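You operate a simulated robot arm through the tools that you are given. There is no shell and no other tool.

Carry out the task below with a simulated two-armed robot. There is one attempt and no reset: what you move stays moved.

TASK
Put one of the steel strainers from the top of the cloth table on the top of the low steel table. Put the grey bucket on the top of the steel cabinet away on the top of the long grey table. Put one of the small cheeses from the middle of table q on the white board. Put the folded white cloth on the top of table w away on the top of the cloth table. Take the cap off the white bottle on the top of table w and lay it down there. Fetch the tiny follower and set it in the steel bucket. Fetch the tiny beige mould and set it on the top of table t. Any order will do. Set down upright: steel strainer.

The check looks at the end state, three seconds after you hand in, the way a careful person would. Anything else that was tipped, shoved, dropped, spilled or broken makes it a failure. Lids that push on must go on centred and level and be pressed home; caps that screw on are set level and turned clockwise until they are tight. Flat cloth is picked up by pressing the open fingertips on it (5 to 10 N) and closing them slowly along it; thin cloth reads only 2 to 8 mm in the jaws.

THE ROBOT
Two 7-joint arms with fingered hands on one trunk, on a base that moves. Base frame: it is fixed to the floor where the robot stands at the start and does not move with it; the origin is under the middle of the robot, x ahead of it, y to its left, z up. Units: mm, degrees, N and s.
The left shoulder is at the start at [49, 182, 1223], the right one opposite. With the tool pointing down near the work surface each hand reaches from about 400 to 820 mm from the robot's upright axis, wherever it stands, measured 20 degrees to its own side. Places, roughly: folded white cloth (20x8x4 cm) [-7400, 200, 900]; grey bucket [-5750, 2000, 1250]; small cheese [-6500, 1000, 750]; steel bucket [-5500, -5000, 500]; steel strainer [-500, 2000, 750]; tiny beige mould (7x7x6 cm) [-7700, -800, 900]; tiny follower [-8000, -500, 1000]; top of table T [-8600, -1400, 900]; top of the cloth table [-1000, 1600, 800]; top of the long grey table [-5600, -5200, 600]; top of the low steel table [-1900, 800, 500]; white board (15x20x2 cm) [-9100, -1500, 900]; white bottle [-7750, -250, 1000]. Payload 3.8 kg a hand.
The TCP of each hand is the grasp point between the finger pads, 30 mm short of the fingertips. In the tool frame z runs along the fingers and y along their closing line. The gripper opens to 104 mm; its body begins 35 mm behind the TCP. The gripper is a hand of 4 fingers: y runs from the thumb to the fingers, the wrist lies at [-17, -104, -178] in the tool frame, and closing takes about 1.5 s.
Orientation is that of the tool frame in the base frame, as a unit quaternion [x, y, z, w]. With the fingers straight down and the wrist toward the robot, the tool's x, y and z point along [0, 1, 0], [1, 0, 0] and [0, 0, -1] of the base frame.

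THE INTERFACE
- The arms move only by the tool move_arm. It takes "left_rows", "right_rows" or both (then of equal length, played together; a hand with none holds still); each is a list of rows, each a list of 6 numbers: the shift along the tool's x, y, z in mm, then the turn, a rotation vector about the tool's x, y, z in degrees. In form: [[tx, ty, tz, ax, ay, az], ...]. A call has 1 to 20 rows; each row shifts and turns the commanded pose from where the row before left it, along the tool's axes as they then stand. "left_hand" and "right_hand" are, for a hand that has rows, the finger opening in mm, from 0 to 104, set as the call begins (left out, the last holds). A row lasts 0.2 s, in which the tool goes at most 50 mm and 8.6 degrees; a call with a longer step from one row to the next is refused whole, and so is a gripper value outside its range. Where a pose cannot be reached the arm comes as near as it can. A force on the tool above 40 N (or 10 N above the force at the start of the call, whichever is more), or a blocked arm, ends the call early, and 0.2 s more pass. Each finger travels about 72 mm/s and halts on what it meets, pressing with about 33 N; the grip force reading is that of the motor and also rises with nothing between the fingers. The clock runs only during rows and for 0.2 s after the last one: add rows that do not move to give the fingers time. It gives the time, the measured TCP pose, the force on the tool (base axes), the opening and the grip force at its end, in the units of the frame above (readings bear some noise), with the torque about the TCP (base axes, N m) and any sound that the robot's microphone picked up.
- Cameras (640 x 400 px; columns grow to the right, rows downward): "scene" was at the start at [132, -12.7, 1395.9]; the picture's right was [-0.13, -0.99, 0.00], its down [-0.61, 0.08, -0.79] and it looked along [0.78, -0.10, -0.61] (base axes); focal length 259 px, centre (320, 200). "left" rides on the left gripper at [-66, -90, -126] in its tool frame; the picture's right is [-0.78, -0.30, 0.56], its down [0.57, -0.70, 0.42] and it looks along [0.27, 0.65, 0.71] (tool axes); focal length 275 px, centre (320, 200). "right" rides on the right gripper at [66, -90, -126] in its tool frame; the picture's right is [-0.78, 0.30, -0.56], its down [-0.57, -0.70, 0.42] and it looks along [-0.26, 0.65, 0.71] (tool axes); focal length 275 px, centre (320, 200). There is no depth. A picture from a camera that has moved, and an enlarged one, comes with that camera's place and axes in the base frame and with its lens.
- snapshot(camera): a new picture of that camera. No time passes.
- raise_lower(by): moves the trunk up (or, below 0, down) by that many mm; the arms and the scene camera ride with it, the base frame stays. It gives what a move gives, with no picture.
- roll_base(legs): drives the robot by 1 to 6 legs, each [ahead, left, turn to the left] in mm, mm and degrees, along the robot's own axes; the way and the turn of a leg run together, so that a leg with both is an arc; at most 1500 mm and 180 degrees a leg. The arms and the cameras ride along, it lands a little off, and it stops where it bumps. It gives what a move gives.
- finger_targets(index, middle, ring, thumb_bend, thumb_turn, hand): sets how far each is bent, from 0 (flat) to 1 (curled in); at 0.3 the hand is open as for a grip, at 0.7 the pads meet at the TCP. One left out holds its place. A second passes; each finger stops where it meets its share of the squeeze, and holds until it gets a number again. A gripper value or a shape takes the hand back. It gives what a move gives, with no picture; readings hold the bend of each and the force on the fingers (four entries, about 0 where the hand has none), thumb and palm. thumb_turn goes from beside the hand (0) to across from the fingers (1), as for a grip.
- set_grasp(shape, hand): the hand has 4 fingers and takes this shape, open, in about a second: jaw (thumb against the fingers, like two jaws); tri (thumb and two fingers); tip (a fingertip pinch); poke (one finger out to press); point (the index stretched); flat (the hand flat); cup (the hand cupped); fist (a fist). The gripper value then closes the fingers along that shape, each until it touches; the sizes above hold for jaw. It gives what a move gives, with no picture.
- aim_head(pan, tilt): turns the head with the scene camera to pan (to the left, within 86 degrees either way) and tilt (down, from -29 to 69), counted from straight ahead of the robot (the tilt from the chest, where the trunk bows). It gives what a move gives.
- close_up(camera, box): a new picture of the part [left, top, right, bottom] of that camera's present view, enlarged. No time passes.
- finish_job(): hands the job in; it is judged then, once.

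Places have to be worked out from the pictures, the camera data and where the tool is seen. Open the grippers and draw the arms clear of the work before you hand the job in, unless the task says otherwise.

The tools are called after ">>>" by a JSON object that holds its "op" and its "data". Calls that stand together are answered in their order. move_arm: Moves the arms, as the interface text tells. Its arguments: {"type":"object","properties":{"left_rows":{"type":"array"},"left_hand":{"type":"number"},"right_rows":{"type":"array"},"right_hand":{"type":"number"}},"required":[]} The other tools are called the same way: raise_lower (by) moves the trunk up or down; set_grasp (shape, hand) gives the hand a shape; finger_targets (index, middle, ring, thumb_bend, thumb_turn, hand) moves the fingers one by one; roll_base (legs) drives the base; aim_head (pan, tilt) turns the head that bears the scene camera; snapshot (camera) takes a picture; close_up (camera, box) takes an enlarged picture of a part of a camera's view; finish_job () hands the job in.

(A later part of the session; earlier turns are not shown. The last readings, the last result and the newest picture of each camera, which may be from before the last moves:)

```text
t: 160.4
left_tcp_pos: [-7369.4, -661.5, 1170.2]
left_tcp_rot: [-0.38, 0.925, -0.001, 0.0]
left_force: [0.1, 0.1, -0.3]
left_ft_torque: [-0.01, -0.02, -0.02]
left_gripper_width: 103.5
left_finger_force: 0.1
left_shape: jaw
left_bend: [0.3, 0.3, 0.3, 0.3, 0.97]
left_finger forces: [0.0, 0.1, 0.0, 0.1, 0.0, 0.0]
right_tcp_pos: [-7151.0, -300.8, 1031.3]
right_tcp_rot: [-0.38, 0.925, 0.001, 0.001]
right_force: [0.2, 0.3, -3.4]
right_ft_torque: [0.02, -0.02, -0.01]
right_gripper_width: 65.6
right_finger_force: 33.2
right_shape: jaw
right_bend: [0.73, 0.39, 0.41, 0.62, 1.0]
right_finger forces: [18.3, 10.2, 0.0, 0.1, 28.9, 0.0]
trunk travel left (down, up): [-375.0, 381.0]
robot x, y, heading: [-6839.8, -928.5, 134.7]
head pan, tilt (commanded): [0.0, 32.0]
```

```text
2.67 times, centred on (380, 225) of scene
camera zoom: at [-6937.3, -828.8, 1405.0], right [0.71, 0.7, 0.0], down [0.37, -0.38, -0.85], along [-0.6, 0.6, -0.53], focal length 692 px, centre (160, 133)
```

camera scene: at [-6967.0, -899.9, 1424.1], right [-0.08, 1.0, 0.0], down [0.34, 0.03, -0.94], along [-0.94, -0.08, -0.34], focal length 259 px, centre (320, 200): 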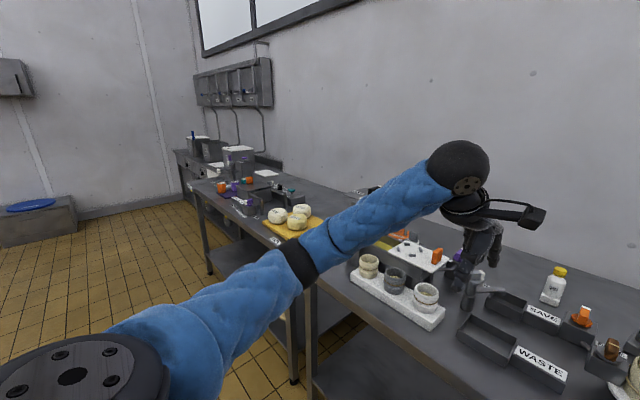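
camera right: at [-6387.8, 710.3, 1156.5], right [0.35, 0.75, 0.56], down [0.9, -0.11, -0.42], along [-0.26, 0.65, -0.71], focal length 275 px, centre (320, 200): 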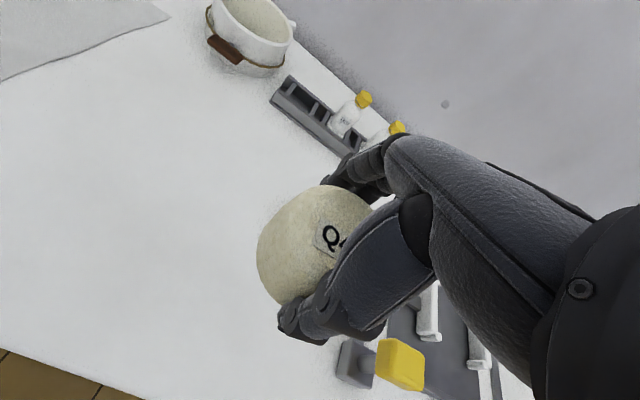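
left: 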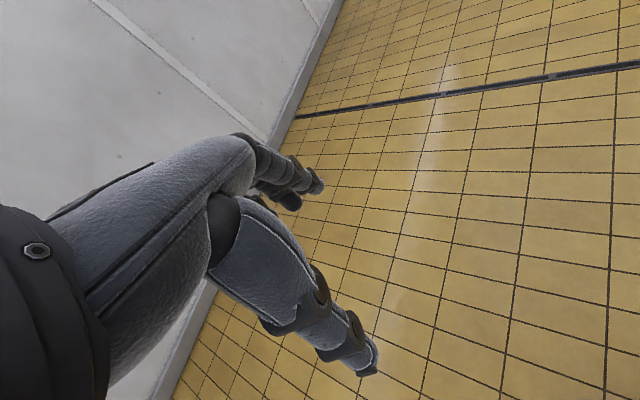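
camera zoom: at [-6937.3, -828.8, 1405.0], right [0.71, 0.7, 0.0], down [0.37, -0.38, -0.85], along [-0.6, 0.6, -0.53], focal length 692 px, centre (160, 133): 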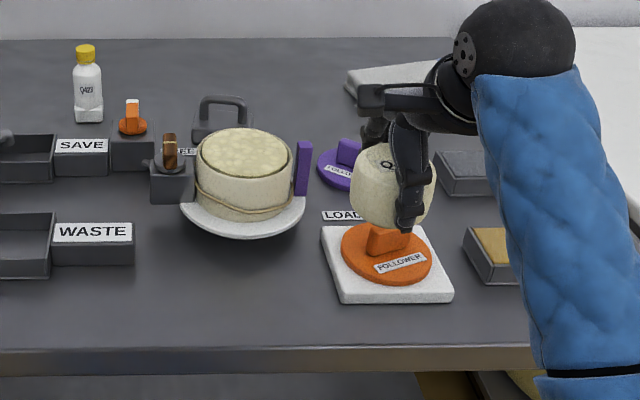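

The tiny moulds are clear; the tiny followers must be among the small knobs on blocks — I'll examine those later. First I carry the cheese on to table T.

>>> {"op": "roll_base", "data": {"legs": [[0, 1400, 0]]}}

>>> {"op": "aim_head", "data": {"pan": 0, "tilt": 30}}

>>> {"op": "snapshot", "data": {"camera": "scene"}}

>>> {"op": "aim_head", "data": {"pan": 45, "tilt": 25}}

>>> {"op": "snapshot", "data": {"camera": "scene"}}

>>> {"op": "aim_head", "data": {"pan": -45, "tilt": 25}}

>>> {"op": "snapshot", "data": {"camera": "scene"}}

```text
t: 167.4
left_tcp_pos: [-8360.5, -1676.0, 1170.0]
left_tcp_rot: [-0.391, 0.92, -0.001, 0.0]
left_force: [0.5, -0.2, 0.5]
left_ft_torque: [-0.01, -0.05, 0.0]
left_gripper_width: 103.5
left_finger_force: 0.0
left_shape: jaw
left_bend: [0.3, 0.3, 0.3, 0.3, 0.97]
left_finger forces: [0.1, 0.0, 0.0, 0.0, 0.0, 0.0]
right_tcp_pos: [-8151.0, -1307.7, 1030.2]
right_tcp_rot: [-0.392, 0.92, 0.0, 0.002]
right_force: [0.1, 0.5, -2.3]
right_ft_torque: [0.02, 0.02, 0.01]
right_gripper_width: 65.5
right_finger_force: 33.1
right_shape: jaw
right_bend: [0.73, 0.39, 0.41, 0.62, 1.0]
right_finger forces: [18.4, 10.4, 0.0, 0.1, 28.9, 0.1]
trunk travel left (down, up): [-375.0, 381.0]
robot x, y, heading: [-7824.8, -1926.5, 136.0]
head pan, tilt (commanded): [0.0, 32.0]
```

```text
t: 168.0
left_tcp_pos: [-8361.0, -1676.2, 1169.9]
left_tcp_rot: [-0.391, 0.92, 0.0, 0.0]
left_force: [0.2, -0.9, 0.0]
left_ft_torque: [-0.01, -0.01, 0.0]
left_gripper_width: 103.6
left_finger_force: 0.0
left_shape: jaw
left_bend: [0.3, 0.3, 0.3, 0.3, 0.97]
left_finger forces: [0.0, 0.0, 0.0, 0.0, 0.0, 0.0]
right_tcp_pos: [-8151.9, -1308.4, 1029.9]
right_tcp_rot: [-0.392, 0.92, -0.001, 0.002]
right_force: [-0.1, -0.2, -3.3]
right_ft_torque: [-0.03, 0.01, 0.02]
right_gripper_width: 65.6
right_finger_force: 33.1
right_shape: jaw
right_bend: [0.73, 0.39, 0.41, 0.62, 1.0]
right_finger forces: [18.3, 10.3, 0.1, 0.0, 28.8, 0.0]
trunk travel left (down, up): [-375.0, 381.0]
robot x, y, heading: [-7827.3, -1924.9, 135.9]
head pan, tilt (commanded): [0.0, 30.0]
```

```text
taken
camera scene: at [-7925.5, -1829.8, 1408.1], right [0.69, 0.72, 0.0], down [0.36, -0.35, -0.87], along [-0.62, 0.6, -0.5], focal length 259 px, centre (320, 200)
```

scene: 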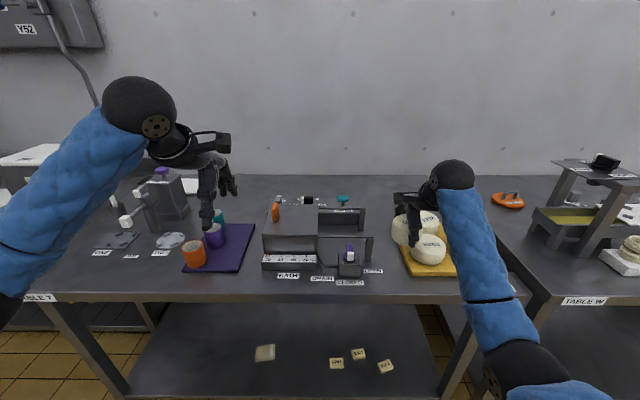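

```text
t: 169.1
left_tcp_pos: [-8361.3, -1675.4, 1169.3]
left_tcp_rot: [-0.392, 0.92, -0.001, 0.0]
left_force: [1.0, -0.4, 0.7]
left_ft_torque: [-0.02, -0.02, -0.01]
left_gripper_width: 103.7
left_finger_force: 0.0
left_shape: jaw
left_bend: [0.3, 0.3, 0.3, 0.3, 0.97]
left_finger forces: [0.1, 0.0, 0.0, 0.0, 0.0, 0.0]
right_tcp_pos: [-8150.6, -1308.4, 1030.5]
right_tcp_rot: [-0.391, 0.92, 0.001, 0.001]
right_force: [0.9, -0.3, -2.5]
right_ft_torque: [0.02, 0.03, -0.01]
right_gripper_width: 65.5
right_finger_force: 33.5
right_shape: jaw
right_bend: [0.73, 0.39, 0.41, 0.62, 1.0]
right_finger forces: [18.4, 10.3, 0.0, 0.1, 28.9, 0.1]
trunk travel left (down, up): [-375.0, 381.0]
robot x, y, heading: [-7827.4, -1923.2, 136.1]
head pan, tilt (commanded): [45.0, 25.0]
```

```text
taken
camera scene: at [-7952.5, -1894.3, 1416.1], right [-0.02, 1.0, 0.0], down [0.42, 0.01, -0.91], along [-0.91, -0.02, -0.42], focal length 259 px, centre (320, 200)
```

scene: 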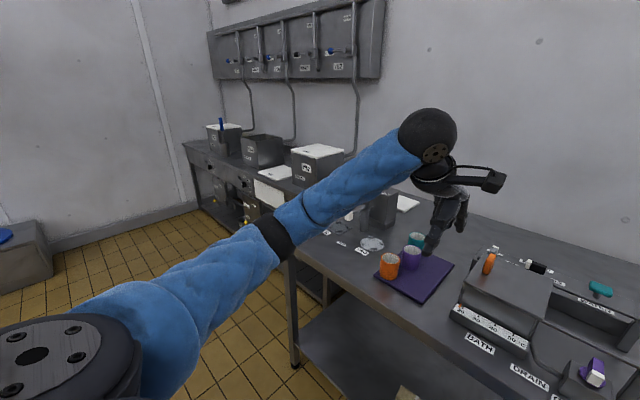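

```text
t: 170.8
left_tcp_pos: [-8362.2, -1676.5, 1170.7]
left_tcp_rot: [-0.392, 0.92, 0.0, 0.0]
left_force: [0.8, -0.2, 0.6]
left_ft_torque: [0.03, -0.02, 0.03]
left_gripper_width: 104.0
left_finger_force: 0.1
left_shape: jaw
left_bend: [0.3, 0.3, 0.3, 0.3, 0.97]
left_finger forces: [0.0, 0.0, 0.0, 0.0, 0.0, 0.0]
right_tcp_pos: [-8151.6, -1307.1, 1030.8]
right_tcp_rot: [-0.392, 0.92, 0.0, 0.002]
right_force: [0.5, -0.4, -2.1]
right_ft_torque: [0.0, 0.0, -0.02]
right_gripper_width: 65.6
right_finger_force: 32.7
right_shape: jaw
right_bend: [0.73, 0.39, 0.41, 0.62, 1.0]
right_finger forces: [18.2, 10.3, 0.0, 0.0, 28.9, 0.0]
trunk travel left (down, up): [-375.0, 381.0]
robot x, y, heading: [-7825.2, -1921.6, 136.2]
head pan, tilt (commanded): [-45.0, 25.0]
```

```text
taken
camera scene: at [-7862.3, -1800.5, 1416.1], right [1.0, 0.02, 0.0], down [0.01, -0.42, -0.91], along [-0.02, 0.91, -0.42], focal length 259 px, centre (320, 200)
```

scene: 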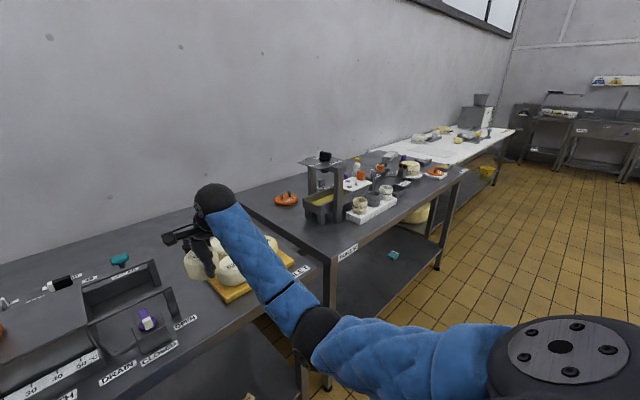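

The white board lies at table T's back-left, near [-9045, -1525], so I need to know how close my base can stand. I tip the free left hand back to look at my own base with its camera.

>>> {"op": "move_arm", "data": {"left_rows": [[0, 0, 0, 7.5, 0, 0], [0, 0, 0, 7.5, 0, 0], [0, 0, 0, 7.5, 0, 0], [0, 0, 0, 7.5, 0, 0], [0, 0, 0, 7.5, 0, 0], [0, 0, 0, 7.5, 0, 0]]}}

>>> {"op": "snapshot", "data": {"camera": "left"}}

```text
t: 172.2
left_tcp_pos: [-8361.1, -1674.9, 1170.0]
left_tcp_rot: [-0.362, 0.85, -0.353, 0.15]
left_force: [-0.9, -0.7, -0.1]
left_ft_torque: [-0.02, -0.02, 0.02]
left_gripper_width: 103.8
left_finger_force: 0.1
left_shape: jaw
left_bend: [0.3, 0.3, 0.3, 0.3, 0.97]
left_finger forces: [0.1, 0.0, 0.0, 0.0, 0.0, 0.1]
right_tcp_pos: [-8150.9, -1306.9, 1030.3]
right_tcp_rot: [-0.392, 0.92, 0.0, 0.001]
right_force: [0.7, -0.1, -2.4]
right_ft_torque: [-0.02, 0.0, 0.01]
right_gripper_width: 65.5
right_finger_force: 32.9
right_shape: jaw
right_bend: [0.73, 0.39, 0.41, 0.62, 1.0]
right_finger forces: [18.2, 10.3, 0.0, 0.0, 29.0, 0.0]
trunk travel left (down, up): [-375.0, 381.0]
robot x, y, heading: [-7825.3, -1922.5, 136.2]
head pan, tilt (commanded): [-45.0, 25.0]
```

```text
taken
camera left: at [-8333.5, -1609.1, 1321.9], right [0.97, 0.14, -0.18], down [0.18, -0.96, 0.2], along [-0.15, -0.22, -0.96], focal length 275 px, centre (320, 200)
```

left: 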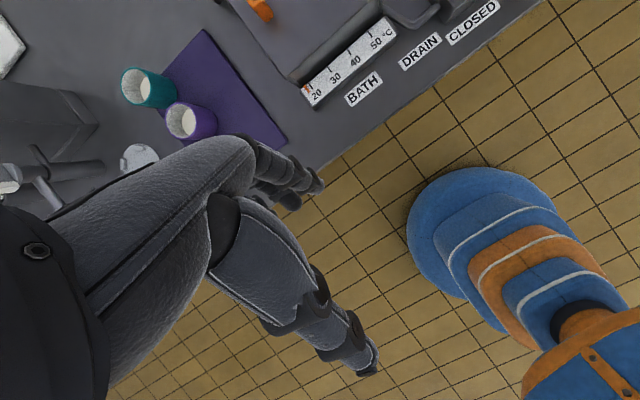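

My base is a round disc of about 290 mm radius, so from the front the board is near the limit of reach; coming round table T's left end may be better. I restore the left hand and go look there.

>>> {"op": "move_arm", "data": {"left_rows": [[0, 0, 0, -7.5, 0, 0], [0, 0, 0, -7.5, 0, 0], [0, 0, 0, -7.5, 0, 0], [0, 0, 0, -7.5, 0, 0], [0, 0, 0, -7.5, 0, 0], [0, 0, 0, -7.5, 0, 0]]}}

>>> {"op": "roll_base", "data": {"legs": [[-100, 900, 0]]}}

>>> {"op": "aim_head", "data": {"pan": 10, "tilt": 30}}

>>> {"op": "snapshot", "data": {"camera": "scene"}}

>>> {"op": "snapshot", "data": {"camera": "left"}}

```text
t: 173.6
left_tcp_pos: [-8361.3, -1675.9, 1170.3]
left_tcp_rot: [-0.391, 0.92, 0.001, 0.0]
left_force: [0.1, 0.5, 0.6]
left_ft_torque: [-0.01, -0.02, -0.01]
left_gripper_width: 103.9
left_finger_force: 0.0
left_shape: jaw
left_bend: [0.3, 0.3, 0.3, 0.3, 0.97]
left_finger forces: [0.0, 0.0, 0.0, 0.1, 0.0, 0.1]
right_tcp_pos: [-8151.2, -1308.6, 1030.4]
right_tcp_rot: [-0.392, 0.92, 0.0, 0.002]
right_force: [0.8, -0.4, -1.7]
right_ft_torque: [-0.02, -0.04, -0.01]
right_gripper_width: 65.4
right_finger_force: 33.6
right_shape: jaw
right_bend: [0.73, 0.39, 0.41, 0.62, 1.0]
right_finger forces: [18.3, 10.3, 0.1, 0.1, 29.0, 0.0]
trunk travel left (down, up): [-375.0, 381.0]
robot x, y, heading: [-7826.3, -1923.2, 136.0]
head pan, tilt (commanded): [-45.0, 25.0]
```

```text
t: 178.4
left_tcp_pos: [-8916.4, -2412.6, 1170.2]
left_tcp_rot: [-0.399, 0.917, -0.001, 0.0]
left_force: [-0.5, 0.6, -0.5]
left_ft_torque: [0.02, 0.0, 0.0]
left_gripper_width: 103.4
left_finger_force: 0.1
left_shape: jaw
left_bend: [0.3, 0.3, 0.3, 0.3, 0.97]
left_finger forces: [0.1, 0.0, 0.0, 0.0, 0.0, 0.1]
right_tcp_pos: [-8711.7, -2042.0, 1029.8]
right_tcp_rot: [-0.399, 0.917, 0.001, 0.001]
right_force: [-0.6, -0.9, -3.0]
right_ft_torque: [0.05, 0.01, -0.02]
right_gripper_width: 65.7
right_finger_force: 32.8
right_shape: jaw
right_bend: [0.73, 0.39, 0.41, 0.62, 1.0]
right_finger forces: [18.2, 10.3, 0.1, 0.0, 28.9, 0.1]
trunk travel left (down, up): [-375.0, 381.0]
robot x, y, heading: [-8378.3, -2653.3, 137.0]
head pan, tilt (commanded): [-45.0, 25.0]
```

```text
t: 179.6
left_tcp_pos: [-8916.8, -2411.2, 1171.1]
left_tcp_rot: [-0.4, 0.917, -0.001, 0.0]
left_force: [-0.3, 0.9, 1.3]
left_ft_torque: [0.02, 0.0, -0.02]
left_gripper_width: 103.7
left_finger_force: 0.0
left_shape: jaw
left_bend: [0.3, 0.3, 0.3, 0.3, 0.97]
left_finger forces: [0.1, 0.0, 0.0, 0.0, 0.1, 0.0]
right_tcp_pos: [-8711.6, -2041.3, 1030.1]
right_tcp_rot: [-0.399, 0.917, 0.0, 0.001]
right_force: [0.2, 0.4, -2.5]
right_ft_torque: [0.03, 0.0, 0.01]
right_gripper_width: 65.7
right_finger_force: 33.0
right_shape: jaw
right_bend: [0.73, 0.39, 0.41, 0.62, 1.0]
right_finger forces: [18.3, 10.3, 0.1, 0.0, 28.9, 0.0]
trunk travel left (down, up): [-375.0, 381.0]
robot x, y, heading: [-8377.3, -2655.8, 136.8]
head pan, tilt (commanded): [10.0, 30.0]
```

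```text
taken
camera scene: at [-8487.7, -2571.9, 1408.1], right [0.54, 0.84, 0.0], down [0.42, -0.27, -0.87], along [-0.73, 0.47, -0.5], focal length 259 px, centre (320, 200)
```

scene: 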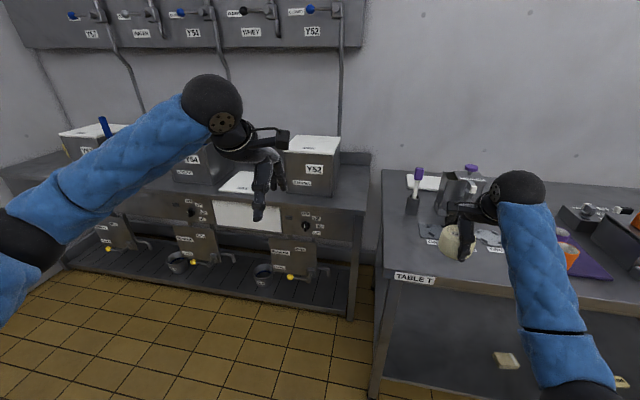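

```text
taken
camera left: at [-8805.7, -2424.4, 1294.7], right [0.75, 0.37, -0.56], down [0.12, -0.9, -0.42], along [-0.65, 0.25, -0.71], focal length 275 px, centre (320, 200)
```

left: 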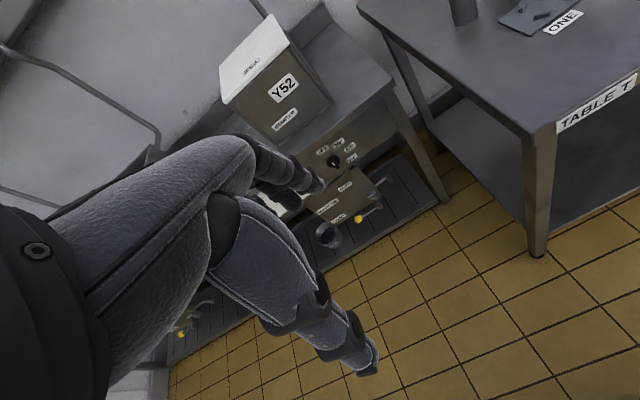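

Table T's left end is free and the board sits at its back-left corner. I raise the cheese a bit and drive into the bay in front of the water-bath bench, left of table T.

>>> {"op": "move_arm", "data": {"right_rows": [[0, 0, -30, 0, 0, 0], [0, 0, -30, 0, 0, 0], [0, 0, -20, 0, 0, 0]]}}

>>> {"op": "roll_base", "data": {"legs": [[0, 330, -2], [600, 0, 0]]}}

>>> {"op": "aim_head", "data": {"pan": -40, "tilt": 32}}

>>> {"op": "snapshot", "data": {"camera": "scene"}}

```text
t: 180.4
left_tcp_pos: [-8916.5, -2414.0, 1169.4]
left_tcp_rot: [-0.399, 0.917, 0.0, 0.0]
left_force: [0.9, -0.4, 0.4]
left_ft_torque: [-0.03, 0.02, -0.02]
left_gripper_width: 103.5
left_finger_force: 0.1
left_shape: jaw
left_bend: [0.3, 0.3, 0.3, 0.3, 0.97]
left_finger forces: [0.0, 0.1, 0.1, 0.0, 0.0, 0.1]
right_tcp_pos: [-8712.0, -2041.6, 1111.4]
right_tcp_rot: [-0.399, 0.917, -0.001, 0.0]
right_force: [-0.2, 0.0, -3.1]
right_ft_torque: [0.01, 0.0, -0.04]
right_gripper_width: 65.6
right_finger_force: 33.2
right_shape: jaw
right_bend: [0.73, 0.39, 0.41, 0.62, 1.0]
right_finger forces: [18.2, 10.2, 0.0, 0.1, 28.9, 0.0]
trunk travel left (down, up): [-375.0, 381.0]
robot x, y, heading: [-8378.1, -2651.4, 137.0]
head pan, tilt (commanded): [10.0, 30.0]
```

```text
t: 185.6
left_tcp_pos: [-9557.5, -2200.0, 1169.7]
left_tcp_rot: [-0.379, 0.925, -0.001, 0.001]
left_force: [-0.4, 0.9, -0.1]
left_ft_torque: [-0.04, -0.06, -0.04]
left_gripper_width: 103.6
left_finger_force: 0.2
left_shape: jaw
left_bend: [0.3, 0.3, 0.3, 0.3, 0.97]
left_finger forces: [0.0, 0.1, 0.1, 0.0, 0.1, 0.1]
right_tcp_pos: [-9338.1, -1838.4, 1111.0]
right_tcp_rot: [-0.379, 0.925, -0.001, 0.001]
right_force: [-0.9, -0.7, -2.3]
right_ft_torque: [-0.02, -0.03, 0.02]
right_gripper_width: 65.8
right_finger_force: 33.7
right_shape: jaw
right_bend: [0.73, 0.39, 0.41, 0.62, 1.0]
right_finger forces: [18.4, 10.3, 0.0, 0.1, 28.8, 0.0]
trunk travel left (down, up): [-375.0, 381.0]
robot x, y, heading: [-9025.7, -2468.2, 134.6]
head pan, tilt (commanded): [10.0, 30.0]
```

```text
t: 186.8
left_tcp_pos: [-9555.4, -2200.5, 1171.0]
left_tcp_rot: [-0.38, 0.925, 0.0, 0.001]
left_force: [-0.7, -0.1, -1.0]
left_ft_torque: [0.01, -0.03, 0.03]
left_gripper_width: 103.7
left_finger_force: 0.0
left_shape: jaw
left_bend: [0.3, 0.3, 0.3, 0.3, 0.97]
left_finger forces: [0.0, 0.0, 0.1, 0.0, 0.0, 0.0]
right_tcp_pos: [-9337.3, -1837.8, 1111.3]
right_tcp_rot: [-0.379, 0.925, 0.0, 0.001]
right_force: [0.2, 0.3, -2.2]
right_ft_torque: [-0.02, 0.01, -0.01]
right_gripper_width: 65.6
right_finger_force: 33.2
right_shape: jaw
right_bend: [0.73, 0.39, 0.41, 0.62, 1.0]
right_finger forces: [18.3, 10.4, 0.0, 0.0, 28.8, 0.0]
trunk travel left (down, up): [-375.0, 381.0]
robot x, y, heading: [-9028.5, -2465.6, 134.6]
head pan, tilt (commanded): [-40.0, 32.0]
```

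```text
taken
camera scene: at [-9068.9, -2341.3, 1405.0], right [1.0, 0.08, 0.0], down [0.04, -0.53, -0.85], along [-0.07, 0.85, -0.53], focal length 259 px, centre (320, 200)
```

scene: 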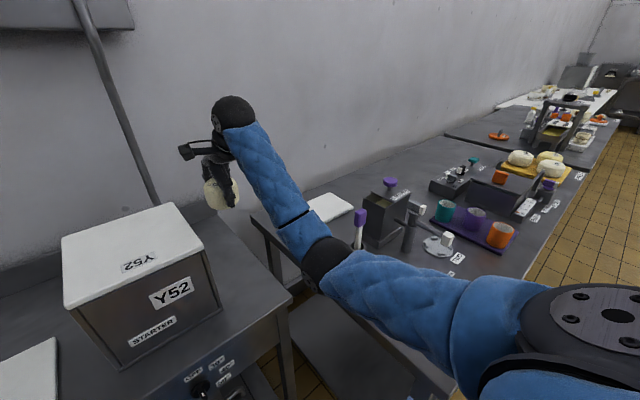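

The board is in view beside the bin with a purple top. I zoom to see its outline and what stands next to it.

>>> {"op": "close_up", "data": {"camera": "scene", "box": [230, 130, 470, 280]}}

>>> {"op": "snapshot", "data": {"camera": "right"}}

```text
2.67 times, centred on (350, 205) of scene
camera zoom: at [-9068.9, -2341.3, 1405.0], right [1.0, 0.08, 0.0], down [0.04, -0.53, -0.85], along [-0.07, 0.85, -0.53], focal length 692 px, centre (240, 187)
```

zoom: 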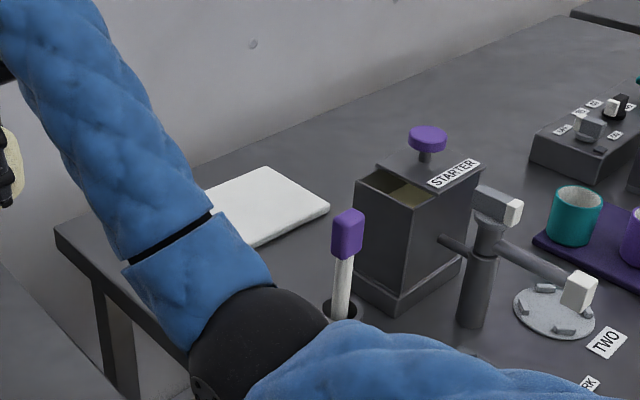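

```text
taken
camera right: at [-9321.2, -1949.8, 1236.5], right [0.34, 0.76, 0.56], down [0.9, -0.1, -0.42], along [-0.27, 0.65, -0.71], focal length 275 px, centre (320, 200)
```

right: 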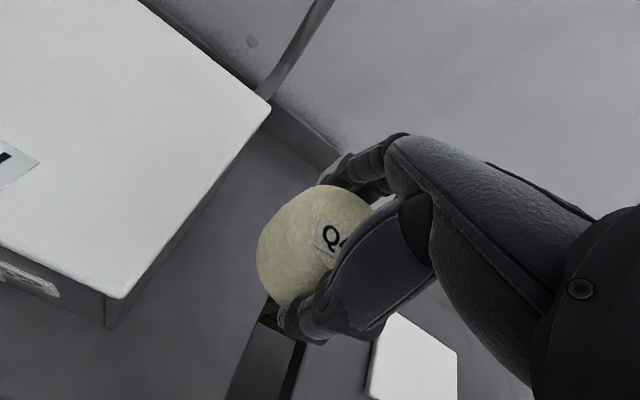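

The board's centre is near [-9117, -1520] (top ≈857), the rod tool stands in front of it and the bin to its right. I nudge the base forward-right into the bay so the board is in reach.

>>> {"op": "roll_base", "data": {"legs": [[125, -40, 0]]}}

>>> {"op": "snapshot", "data": {"camera": "scene"}}

```text
t: 188.0
left_tcp_pos: [-9617.5, -2081.2, 1169.5]
left_tcp_rot: [-0.379, 0.925, 0.0, 0.001]
left_force: [0.3, 0.3, -0.4]
left_ft_torque: [0.01, 0.0, 0.03]
left_gripper_width: 103.7
left_finger_force: 0.0
left_shape: jaw
left_bend: [0.3, 0.3, 0.3, 0.3, 0.97]
left_finger forces: [0.0, 0.1, 0.0, 0.0, 0.0, 0.1]
right_tcp_pos: [-9397.9, -1719.8, 1109.8]
right_tcp_rot: [-0.379, 0.925, -0.001, 0.0]
right_force: [-0.1, 0.2, -2.3]
right_ft_torque: [-0.05, -0.01, 0.01]
right_gripper_width: 65.5
right_finger_force: 32.8
right_shape: jaw
right_bend: [0.73, 0.39, 0.41, 0.62, 1.0]
right_finger forces: [18.4, 10.4, 0.0, 0.0, 28.8, 0.1]
trunk travel left (down, up): [-375.0, 381.0]
robot x, y, heading: [-9086.9, -2344.8, 134.5]
head pan, tilt (commanded): [-40.0, 32.0]
```

```text
taken
camera scene: at [-9129.7, -2222.4, 1404.7], right [1.0, 0.08, 0.0], down [0.04, -0.53, -0.85], along [-0.07, 0.84, -0.53], focal length 259 px, centre (320, 200)
```

scene: 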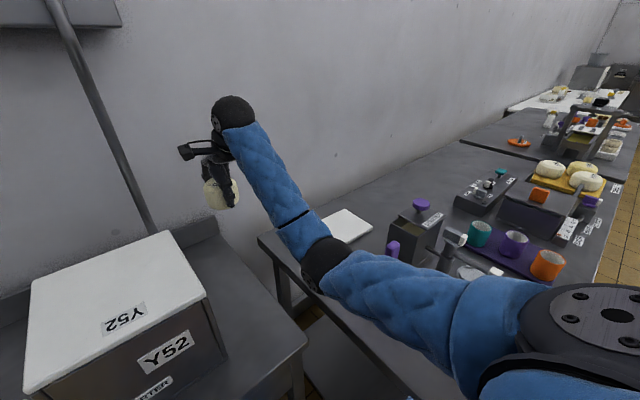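

I swing the hand right over the board at height, then turn it 40° so the wrist comes in diagonally past the rod.

>>> {"op": "move_arm", "data": {"right_rows": [[-25, -4, 0, 0, 0, 0], [-45, -7, 0, 0, 0, 0], [-45, -7, 0, 0, 0, 0], [-45, -7, 0, 0, 0, 0], [-45, -7, 0, 0, 0, 0], [-45, -7, 0, 0, 0, 0], [-45, -7, 0, 0, 0, 0], [-35, -7, 0, 0, 0, 0], [-10, -2, 0, 0, 0, 0], [0, 0, 0, 0, 0, 0]]}}

>>> {"op": "move_arm", "data": {"right_rows": [[0, 0, 0, 0, 0, 7], [0, 0, 0, 0, 0, 8], [0, 0, 0, 0, 0, 8], [0, 0, 0, 0, 0, 8], [0, 0, 0, 0, 0, 7], [0, 0, 0, 0, 0, 0]]}}

>>> {"op": "snapshot", "data": {"camera": "scene"}}

>>> {"op": "snapshot", "data": {"camera": "right"}}

```text
t: 190.2
left_tcp_pos: [-9616.1, -2083.5, 1169.9]
left_tcp_rot: [-0.379, 0.925, 0.0, 0.0]
left_force: [-0.4, 0.8, 0.5]
left_ft_torque: [-0.01, 0.02, -0.02]
left_gripper_width: 103.9
left_finger_force: 0.0
left_shape: jaw
left_bend: [0.3, 0.3, 0.3, 0.3, 0.97]
left_finger forces: [0.0, 0.0, 0.0, 0.0, 0.0, 0.0]
right_tcp_pos: [-9114.7, -1521.9, 1110.4]
right_tcp_rot: [-0.379, 0.925, 0.0, 0.0]
right_force: [-0.4, 0.0, -2.0]
right_ft_torque: [0.01, -0.03, 0.02]
right_gripper_width: 65.5
right_finger_force: 32.7
right_shape: jaw
right_bend: [0.73, 0.39, 0.41, 0.62, 1.0]
right_finger forces: [18.2, 10.4, 0.0, 0.1, 28.7, 0.0]
trunk travel left (down, up): [-375.0, 381.0]
robot x, y, heading: [-9091.1, -2345.1, 134.6]
head pan, tilt (commanded): [-40.0, 32.0]
```

```text
t: 191.6
left_tcp_pos: [-9617.4, -2083.4, 1170.3]
left_tcp_rot: [-0.379, 0.925, 0.0, 0.0]
left_force: [0.0, 0.5, -0.1]
left_ft_torque: [0.01, -0.01, 0.0]
left_gripper_width: 103.5
left_finger_force: 0.1
left_shape: jaw
left_bend: [0.3, 0.3, 0.3, 0.3, 0.97]
left_finger forces: [0.0, 0.0, 0.0, 0.0, 0.0, 0.0]
right_tcp_pos: [-9116.3, -1522.6, 1110.9]
right_tcp_rot: [-0.057, 0.998, 0.0, 0.001]
right_force: [0.6, -0.4, -1.2]
right_ft_torque: [-0.01, 0.01, 0.01]
right_gripper_width: 65.8
right_finger_force: 32.6
right_shape: jaw
right_bend: [0.73, 0.39, 0.41, 0.62, 1.0]
right_finger forces: [18.2, 10.3, 0.0, 0.0, 28.7, 0.0]
trunk travel left (down, up): [-375.0, 381.0]
robot x, y, heading: [-9087.5, -2344.5, 134.4]
head pan, tilt (commanded): [-40.0, 32.0]
```

```text
taken
camera scene: at [-9128.3, -2224.0, 1404.9], right [1.0, 0.08, 0.0], down [0.04, -0.53, -0.85], along [-0.07, 0.84, -0.53], focal length 259 px, centre (320, 200)
```

scene: 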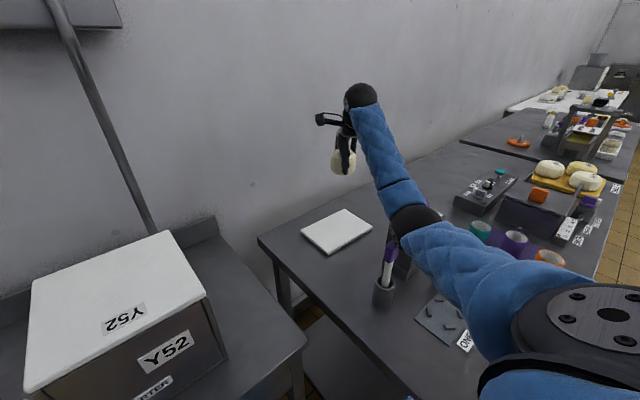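

```text
taken
camera right: at [-9171.9, -1619.7, 1236.9], right [0.74, 0.38, 0.56], down [0.65, -0.63, -0.42], along [0.19, 0.67, -0.71], focal length 275 px, centre (320, 200)
```

right: 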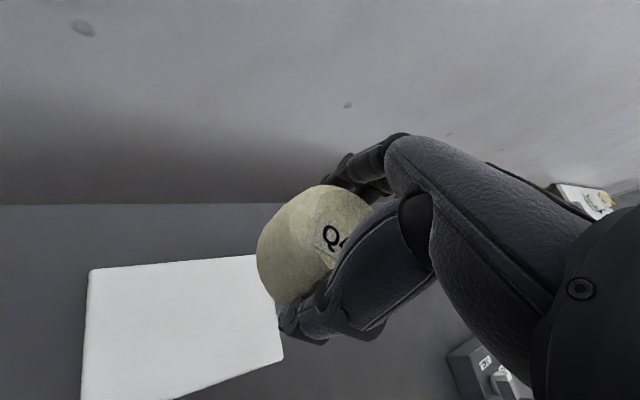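

Both views put the board's centre near [-9125, -1531], top ≈850. I shift slightly and lower toward it.

>>> {"op": "move_arm", "data": {"right_rows": [[5, -3.5, 20, 0, 0, 0], [5, -3.5, 40, 0, 0, 0], [0, 0, 40, 0, 0, 0], [0, 0, 40, 0, 0, 0], [0, 0, 30, 0, 0, 0], [0, 0, 15, 0, 0, 0], [0, 0, 0, 0, 0, 0]]}}

>>> {"op": "close_up", "data": {"camera": "scene", "box": [240, 120, 480, 270]}}

>>> {"op": "snapshot", "data": {"camera": "right"}}

```text
t: 193.4
left_tcp_pos: [-9618.6, -2092.7, 1170.0]
left_tcp_rot: [-0.378, 0.926, 0.003, 0.004]
left_force: [-1.1, 0.6, -0.2]
left_ft_torque: [-0.1, -0.03, 0.02]
left_gripper_width: 103.7
left_finger_force: 0.1
left_shape: jaw
left_bend: [0.3, 0.3, 0.3, 0.3, 0.97]
left_finger forces: [0.0, 0.0, 0.1, 0.0, 0.0, 0.1]
right_tcp_pos: [-9126.9, -1506.6, 1017.3]
right_tcp_rot: [-0.045, 0.996, 0.07, -0.029]
right_force: [-0.5, 1.1, -4.0]
right_ft_torque: [-0.03, -0.01, 0.04]
right_gripper_width: 65.3
right_finger_force: 32.9
right_shape: jaw
right_bend: [0.73, 0.39, 0.41, 0.62, 1.0]
right_finger forces: [18.6, 10.9, 0.0, 0.0, 29.7, 0.0]
trunk travel left (down, up): [-375.0, 381.0]
robot x, y, heading: [-9086.4, -2347.2, 134.6]
head pan, tilt (commanded): [-40.0, 32.0]
stopped in row 7 (right hand): the arm was blocked; the commanded pose is now the measured one
```

```text
2.67 times, centred on (360, 195) of scene
camera zoom: at [-9131.9, -2235.6, 1405.5], right [1.0, 0.08, 0.0], down [0.05, -0.52, -0.85], along [-0.07, 0.85, -0.52], focal length 692 px, centre (213, 213)
```

zoom: 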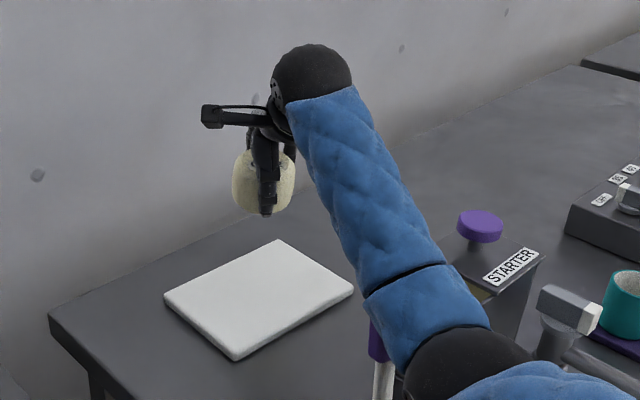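

```text
taken
camera right: at [-9176.3, -1618.9, 1132.5], right [0.78, 0.29, 0.55], down [0.6, -0.58, -0.55], along [0.16, 0.76, -0.63], focal length 275 px, centre (320, 200)
```

right: 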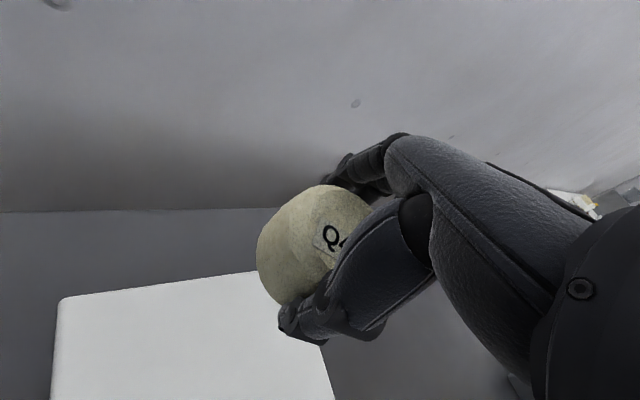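

The forearm met something (the rod or the bin) on the way down. I raise it straight back up at once and inspect.

>>> {"op": "move_arm", "data": {"right_rows": [[0, 0, -10, 0, 0, 0], [0, 0, -20, 0, 0, 0], [0, 0, -30, 0, 0, 0], [0, 0, -30, 0, 0, 0]]}}

>>> {"op": "snapshot", "data": {"camera": "scene"}}

>>> {"op": "close_up", "data": {"camera": "scene", "box": [300, 180, 540, 330]}}

```text
t: 194.4
left_tcp_pos: [-9614.9, -2087.0, 1170.1]
left_tcp_rot: [-0.379, 0.925, 0.0, 0.001]
left_force: [0.8, -1.5, 0.1]
left_ft_torque: [0.04, -0.02, 0.0]
left_gripper_width: 103.8
left_finger_force: 0.1
left_shape: jaw
left_bend: [0.3, 0.3, 0.3, 0.3, 0.97]
left_finger forces: [0.0, 0.0, 0.0, 0.0, 0.1, 0.0]
right_tcp_pos: [-9122.2, -1518.1, 1070.6]
right_tcp_rot: [-0.051, 0.998, 0.042, -0.02]
right_force: [0.5, -0.7, -2.8]
right_ft_torque: [-0.01, 0.01, 0.01]
right_gripper_width: 65.2
right_finger_force: 32.8
right_shape: jaw
right_bend: [0.73, 0.39, 0.41, 0.62, 1.0]
right_finger forces: [18.4, 10.9, 0.1, 0.0, 29.7, 0.0]
trunk travel left (down, up): [-375.0, 381.0]
robot x, y, heading: [-9088.0, -2344.2, 134.7]
head pan, tilt (commanded): [-40.0, 32.0]
```

```text
taken
camera scene: at [-9127.5, -2226.5, 1404.5], right [1.0, 0.08, 0.0], down [0.04, -0.53, -0.85], along [-0.07, 0.85, -0.53], focal length 259 px, centre (320, 200)
```

scene: 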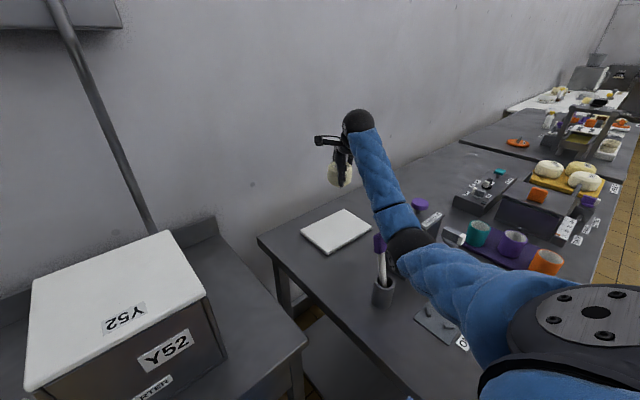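

```text
2.67 times, centred on (420, 255) of scene
camera zoom: at [-9127.5, -2226.5, 1404.5], right [1.0, 0.08, 0.0], down [0.04, -0.53, -0.85], along [-0.07, 0.85, -0.53], focal length 692 px, centre (53, 53)
```

zoom: 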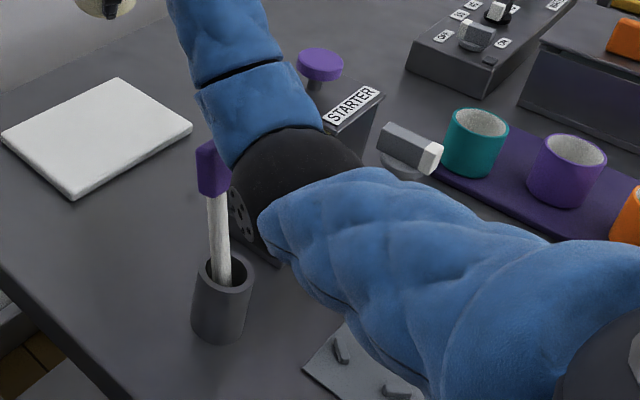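

My elbow touched the rod's handle in its cup; the cup has not moved. A higher shoulder will keep the elbow up, so I raise the trunk.

>>> {"op": "raise_lower", "data": {"by": 190}}

>>> {"op": "snapshot", "data": {"camera": "scene"}}

>>> {"op": "close_up", "data": {"camera": "scene", "box": [260, 160, 500, 310]}}

```text
t: 196.5
left_tcp_pos: [-9616.4, -2083.1, 1359.6]
left_tcp_rot: [-0.38, 0.925, -0.001, 0.001]
left_force: [0.7, -0.3, 0.3]
left_ft_torque: [0.01, 0.01, 0.0]
left_gripper_width: 103.8
left_finger_force: 0.0
left_shape: jaw
left_bend: [0.3, 0.3, 0.3, 0.3, 0.97]
left_finger forces: [0.1, 0.0, 0.0, 0.1, 0.0, 0.0]
right_tcp_pos: [-9121.3, -1515.5, 1261.7]
right_tcp_rot: [-0.051, 0.998, 0.043, -0.021]
right_force: [0.3, 1.0, -2.3]
right_ft_torque: [0.04, 0.03, 0.0]
right_gripper_width: 65.3
right_finger_force: 33.7
right_shape: jaw
right_bend: [0.73, 0.39, 0.41, 0.62, 1.0]
right_finger forces: [18.4, 11.1, 0.0, 0.0, 29.6, 0.0]
trunk travel left (down, up): [-565.0, 191.0]
robot x, y, heading: [-9089.6, -2343.5, 134.6]
head pan, tilt (commanded): [-40.0, 32.0]
```

```text
taken
camera scene: at [-9105.1, -2246.8, 1595.9], right [1.0, 0.08, 0.0], down [0.04, -0.53, -0.85], along [-0.07, 0.84, -0.53], focal length 259 px, centre (320, 200)
```

scene: 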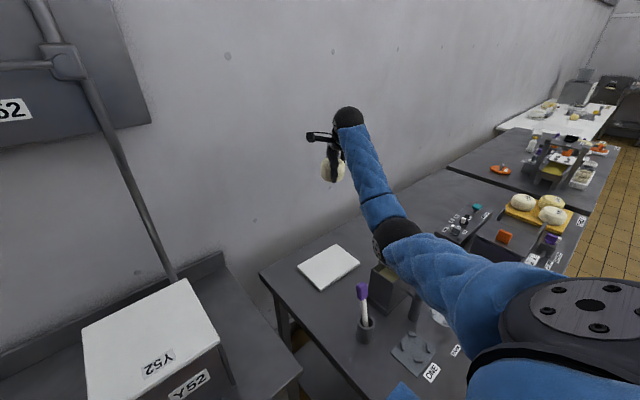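

```text
2.67 times, centred on (380, 235) of scene
camera zoom: at [-9105.1, -2246.8, 1595.9], right [1.0, 0.08, 0.0], down [0.04, -0.53, -0.85], along [-0.07, 0.84, -0.53], focal length 692 px, centre (160, 107)
```

zoom: 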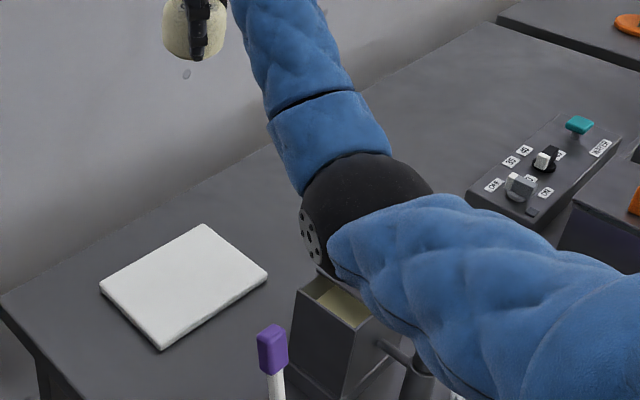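

The elbow is now well up. I level the hand again (about 5° correction), recentre over the board and lower in stages while watching the elbow.

>>> {"op": "move_arm", "data": {"right_rows": [[0, 0, 0, 2.5, -1, -0.35], [0, 0, 0, 2.55, -1.1, -0.35], [3, -7.5, 0, 0, 0, 0], [3, -7.5, 20, 0, 0, 0], [0, 0, 40, 0, 0, 0], [0, 0, 40, 0, 0, 0], [0, 0, 40, 0, 0, 0], [0, 0, 0, 0, 0, 0]]}}

>>> {"op": "snapshot", "data": {"camera": "scene"}}

```text
t: 198.3
left_tcp_pos: [-9615.1, -2084.3, 1360.0]
left_tcp_rot: [-0.379, 0.925, -0.001, 0.0]
left_force: [-1.0, 0.3, -0.6]
left_ft_torque: [0.02, -0.01, -0.02]
left_gripper_width: 103.6
left_finger_force: 0.0
left_shape: jaw
left_bend: [0.3, 0.3, 0.3, 0.3, 0.97]
left_finger forces: [0.1, 0.0, 0.0, 0.1, 0.0, 0.0]
right_tcp_pos: [-9124.4, -1530.4, 1123.0]
right_tcp_rot: [-0.056, 0.998, 0.002, 0.0]
right_force: [0.5, -0.5, -3.3]
right_ft_torque: [0.0, 0.01, 0.0]
right_gripper_width: 65.3
right_finger_force: 33.2
right_shape: jaw
right_bend: [0.73, 0.39, 0.41, 0.62, 1.0]
right_finger forces: [18.4, 10.9, 0.0, 0.1, 29.3, 0.0]
trunk travel left (down, up): [-565.0, 191.0]
robot x, y, heading: [-9084.4, -2343.4, 134.5]
head pan, tilt (commanded): [-40.0, 32.0]
```

```text
taken
camera scene: at [-9105.0, -2247.4, 1596.1], right [1.0, 0.08, 0.0], down [0.04, -0.53, -0.85], along [-0.07, 0.85, -0.53], focal length 259 px, centre (320, 200)
```

scene: 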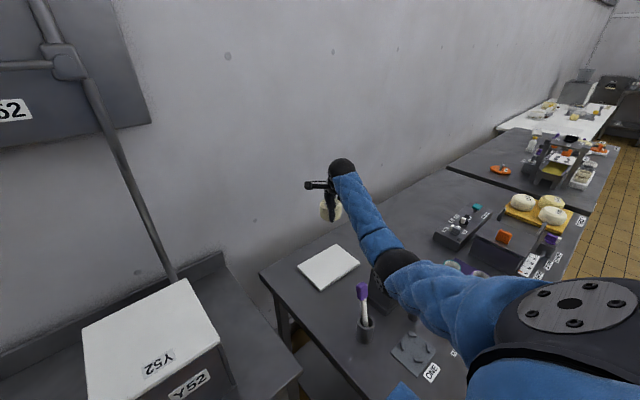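

Still clear. I lower another 100 mm and check again.

>>> {"op": "move_arm", "data": {"right_rows": [[0, 0, 30, 0, 0, 0], [0, 0, 35, 0, 0, 0], [0, 0, 35, 0, 0, 0], [0, 0, 0, 0, 0, 0]]}}

>>> {"op": "close_up", "data": {"camera": "scene", "box": [260, 160, 500, 310]}}

>>> {"op": "snapshot", "data": {"camera": "right"}}

```text
t: 199.3
left_tcp_pos: [-9613.7, -2083.4, 1360.6]
left_tcp_rot: [-0.379, 0.925, 0.0, 0.001]
left_force: [-0.4, -0.6, -0.4]
left_ft_torque: [0.01, 0.02, 0.03]
left_gripper_width: 103.8
left_finger_force: 0.1
left_shape: jaw
left_bend: [0.3, 0.3, 0.3, 0.3, 0.97]
left_finger forces: [0.1, 0.1, 0.0, 0.1, 0.0, 0.0]
right_tcp_pos: [-9125.5, -1530.5, 1020.9]
right_tcp_rot: [-0.057, 0.998, 0.001, 0.0]
right_force: [0.6, -0.7, -1.9]
right_ft_torque: [0.02, -0.01, 0.01]
right_gripper_width: 65.2
right_finger_force: 33.0
right_shape: jaw
right_bend: [0.73, 0.39, 0.41, 0.62, 1.0]
right_finger forces: [18.2, 10.9, 0.1, 0.1, 29.2, 0.0]
trunk travel left (down, up): [-565.0, 191.0]
robot x, y, heading: [-9085.6, -2345.7, 134.3]
head pan, tilt (commanded): [-40.0, 32.0]
```

```text
2.67 times, centred on (380, 235) of scene
camera zoom: at [-9104.9, -2247.4, 1596.1], right [1.0, 0.08, 0.0], down [0.04, -0.53, -0.85], along [-0.07, 0.85, -0.53], focal length 692 px, centre (160, 107)
```

zoom: 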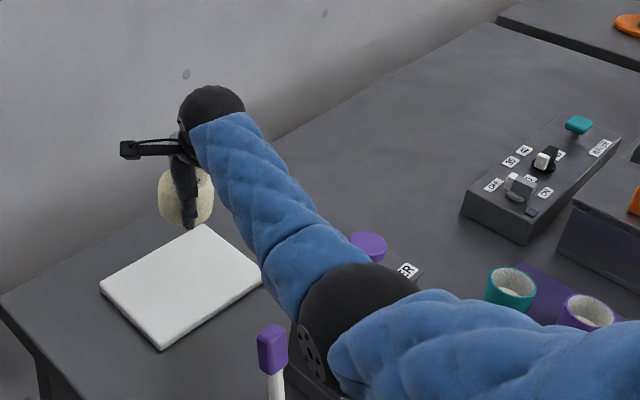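

```text
taken
camera right: at [-9181.9, -1628.5, 1147.2], right [0.74, 0.38, 0.56], down [0.65, -0.63, -0.43], along [0.19, 0.68, -0.71], focal length 275 px, centre (320, 200)
```

right: 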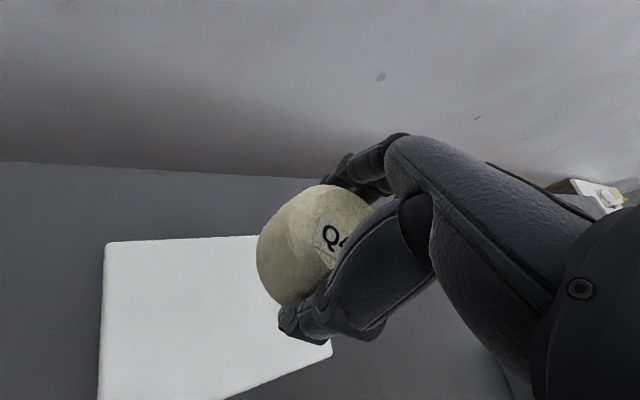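

By the arm geometry the elbow is near z≈1135, clear of the rod (≈985). I go on down to just above the board.

>>> {"op": "move_arm", "data": {"right_rows": [[0, 0, 30, 0, 0, 0], [0, 0, 35, 0, 0, 0], [0, 0, 30, 0, 0, 0], [0, 0, 0, 0, 0, 0]]}}

>>> {"op": "close_up", "data": {"camera": "scene", "box": [260, 160, 500, 310]}}

>>> {"op": "snapshot", "data": {"camera": "right"}}

```text
t: 200.3
left_tcp_pos: [-9614.0, -2082.8, 1360.5]
left_tcp_rot: [-0.379, 0.925, -0.001, 0.001]
left_force: [-0.1, -0.1, 0.3]
left_ft_torque: [-0.01, -0.03, 0.01]
left_gripper_width: 103.9
left_finger_force: 0.1
left_shape: jaw
left_bend: [0.3, 0.3, 0.3, 0.3, 0.97]
left_finger forces: [0.0, 0.0, 0.0, 0.0, 0.0, 0.0]
right_tcp_pos: [-9125.0, -1537.3, 930.8]
right_tcp_rot: [-0.056, 0.998, 0.0, 0.0]
right_force: [-0.1, 0.2, -2.7]
right_ft_torque: [0.0, 0.0, -0.01]
right_gripper_width: 65.5
right_finger_force: 33.6
right_shape: jaw
right_bend: [0.73, 0.39, 0.41, 0.62, 1.0]
right_finger forces: [18.2, 10.6, 0.0, 0.0, 28.7, 0.0]
right hand out of reach, approached as far as the arm can: row 3
trunk travel left (down, up): [-565.0, 191.0]
robot x, y, heading: [-9085.0, -2344.2, 134.7]
head pan, tilt (commanded): [-40.0, 32.0]
```

```text
2.67 times, centred on (380, 235) of scene
camera zoom: at [-9104.7, -2247.2, 1596.1], right [1.0, 0.08, 0.0], down [0.04, -0.53, -0.85], along [-0.07, 0.85, -0.53], focal length 692 px, centre (160, 107)
```

zoom: 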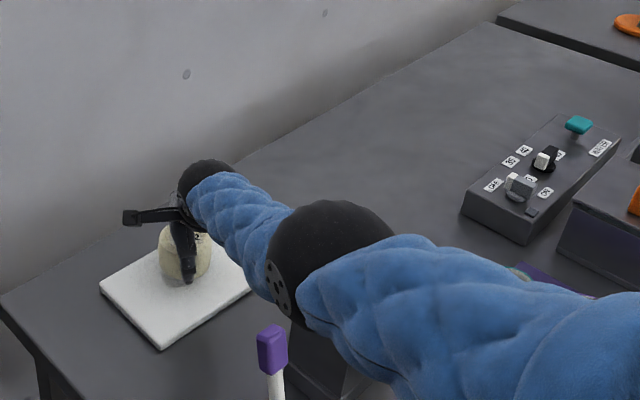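

```text
taken
camera right: at [-9180.6, -1634.7, 1055.5], right [0.74, 0.38, 0.56], down [0.65, -0.63, -0.43], along [0.19, 0.68, -0.71], focal length 275 px, centre (320, 200)
```

right: 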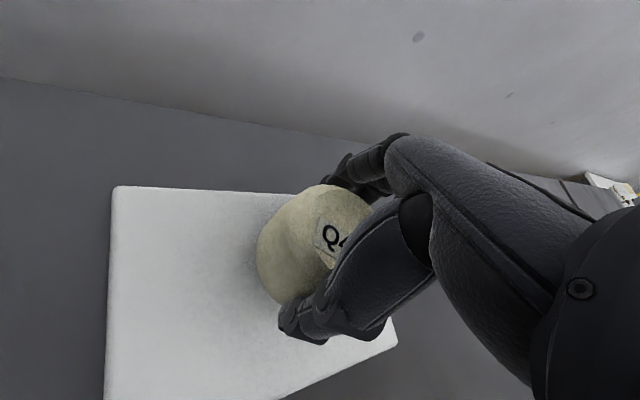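

The arm is nearly straight here, so I use the trunk for the last stretch, in small steps.

>>> {"op": "raise_lower", "data": {"by": -22}}

>>> {"op": "snapshot", "data": {"camera": "right"}}

>>> {"op": "close_up", "data": {"camera": "scene", "box": [280, 200, 376, 260]}}

```text
t: 201.0
left_tcp_pos: [-9616.1, -2085.4, 1339.6]
left_tcp_rot: [-0.379, 0.926, 0.001, 0.001]
left_force: [0.0, 0.0, 0.0]
left_ft_torque: [-0.05, 0.04, 0.0]
left_gripper_width: 103.6
left_finger_force: 0.1
left_shape: jaw
left_bend: [0.3, 0.3, 0.3, 0.3, 0.97]
left_finger forces: [0.0, 0.0, 0.0, 0.0, 0.1, 0.0]
right_tcp_pos: [-9125.5, -1533.2, 913.8]
right_tcp_rot: [-0.056, 0.998, 0.007, -0.003]
right_force: [2.6, -3.4, 31.0]
right_ft_torque: [-0.32, -0.1, -0.03]
right_gripper_width: 64.3
right_finger_force: 33.2
right_shape: jaw
right_bend: [0.73, 0.39, 0.41, 0.62, 1.0]
right_finger forces: [18.3, 11.5, 0.1, 0.0, 32.7, 0.0]
trunk travel left (down, up): [-543.0, 213.0]
robot x, y, heading: [-9087.7, -2345.7, 134.7]
head pan, tilt (commanded): [-40.0, 32.0]
```

```text
taken
camera right: at [-9180.2, -1633.8, 1040.1], right [0.74, 0.37, 0.56], down [0.64, -0.63, -0.44], along [0.19, 0.68, -0.7], focal length 275 px, centre (320, 200)
```

right: 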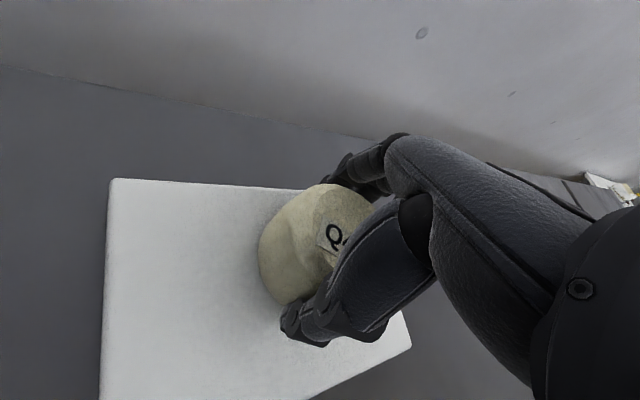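

```text
6.67 times, centred on (328, 230) of scene
camera zoom: at [-9105.6, -2250.0, 1574.7], right [1.0, 0.08, 0.0], down [0.04, -0.53, -0.85], along [-0.07, 0.85, -0.53], focal length 1729 px, centre (267, 0)
```

zoom: 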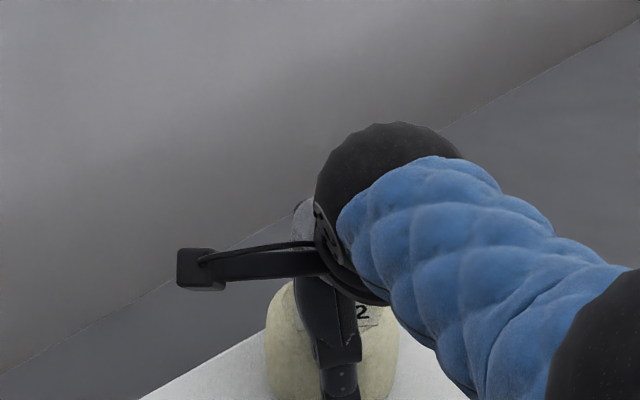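

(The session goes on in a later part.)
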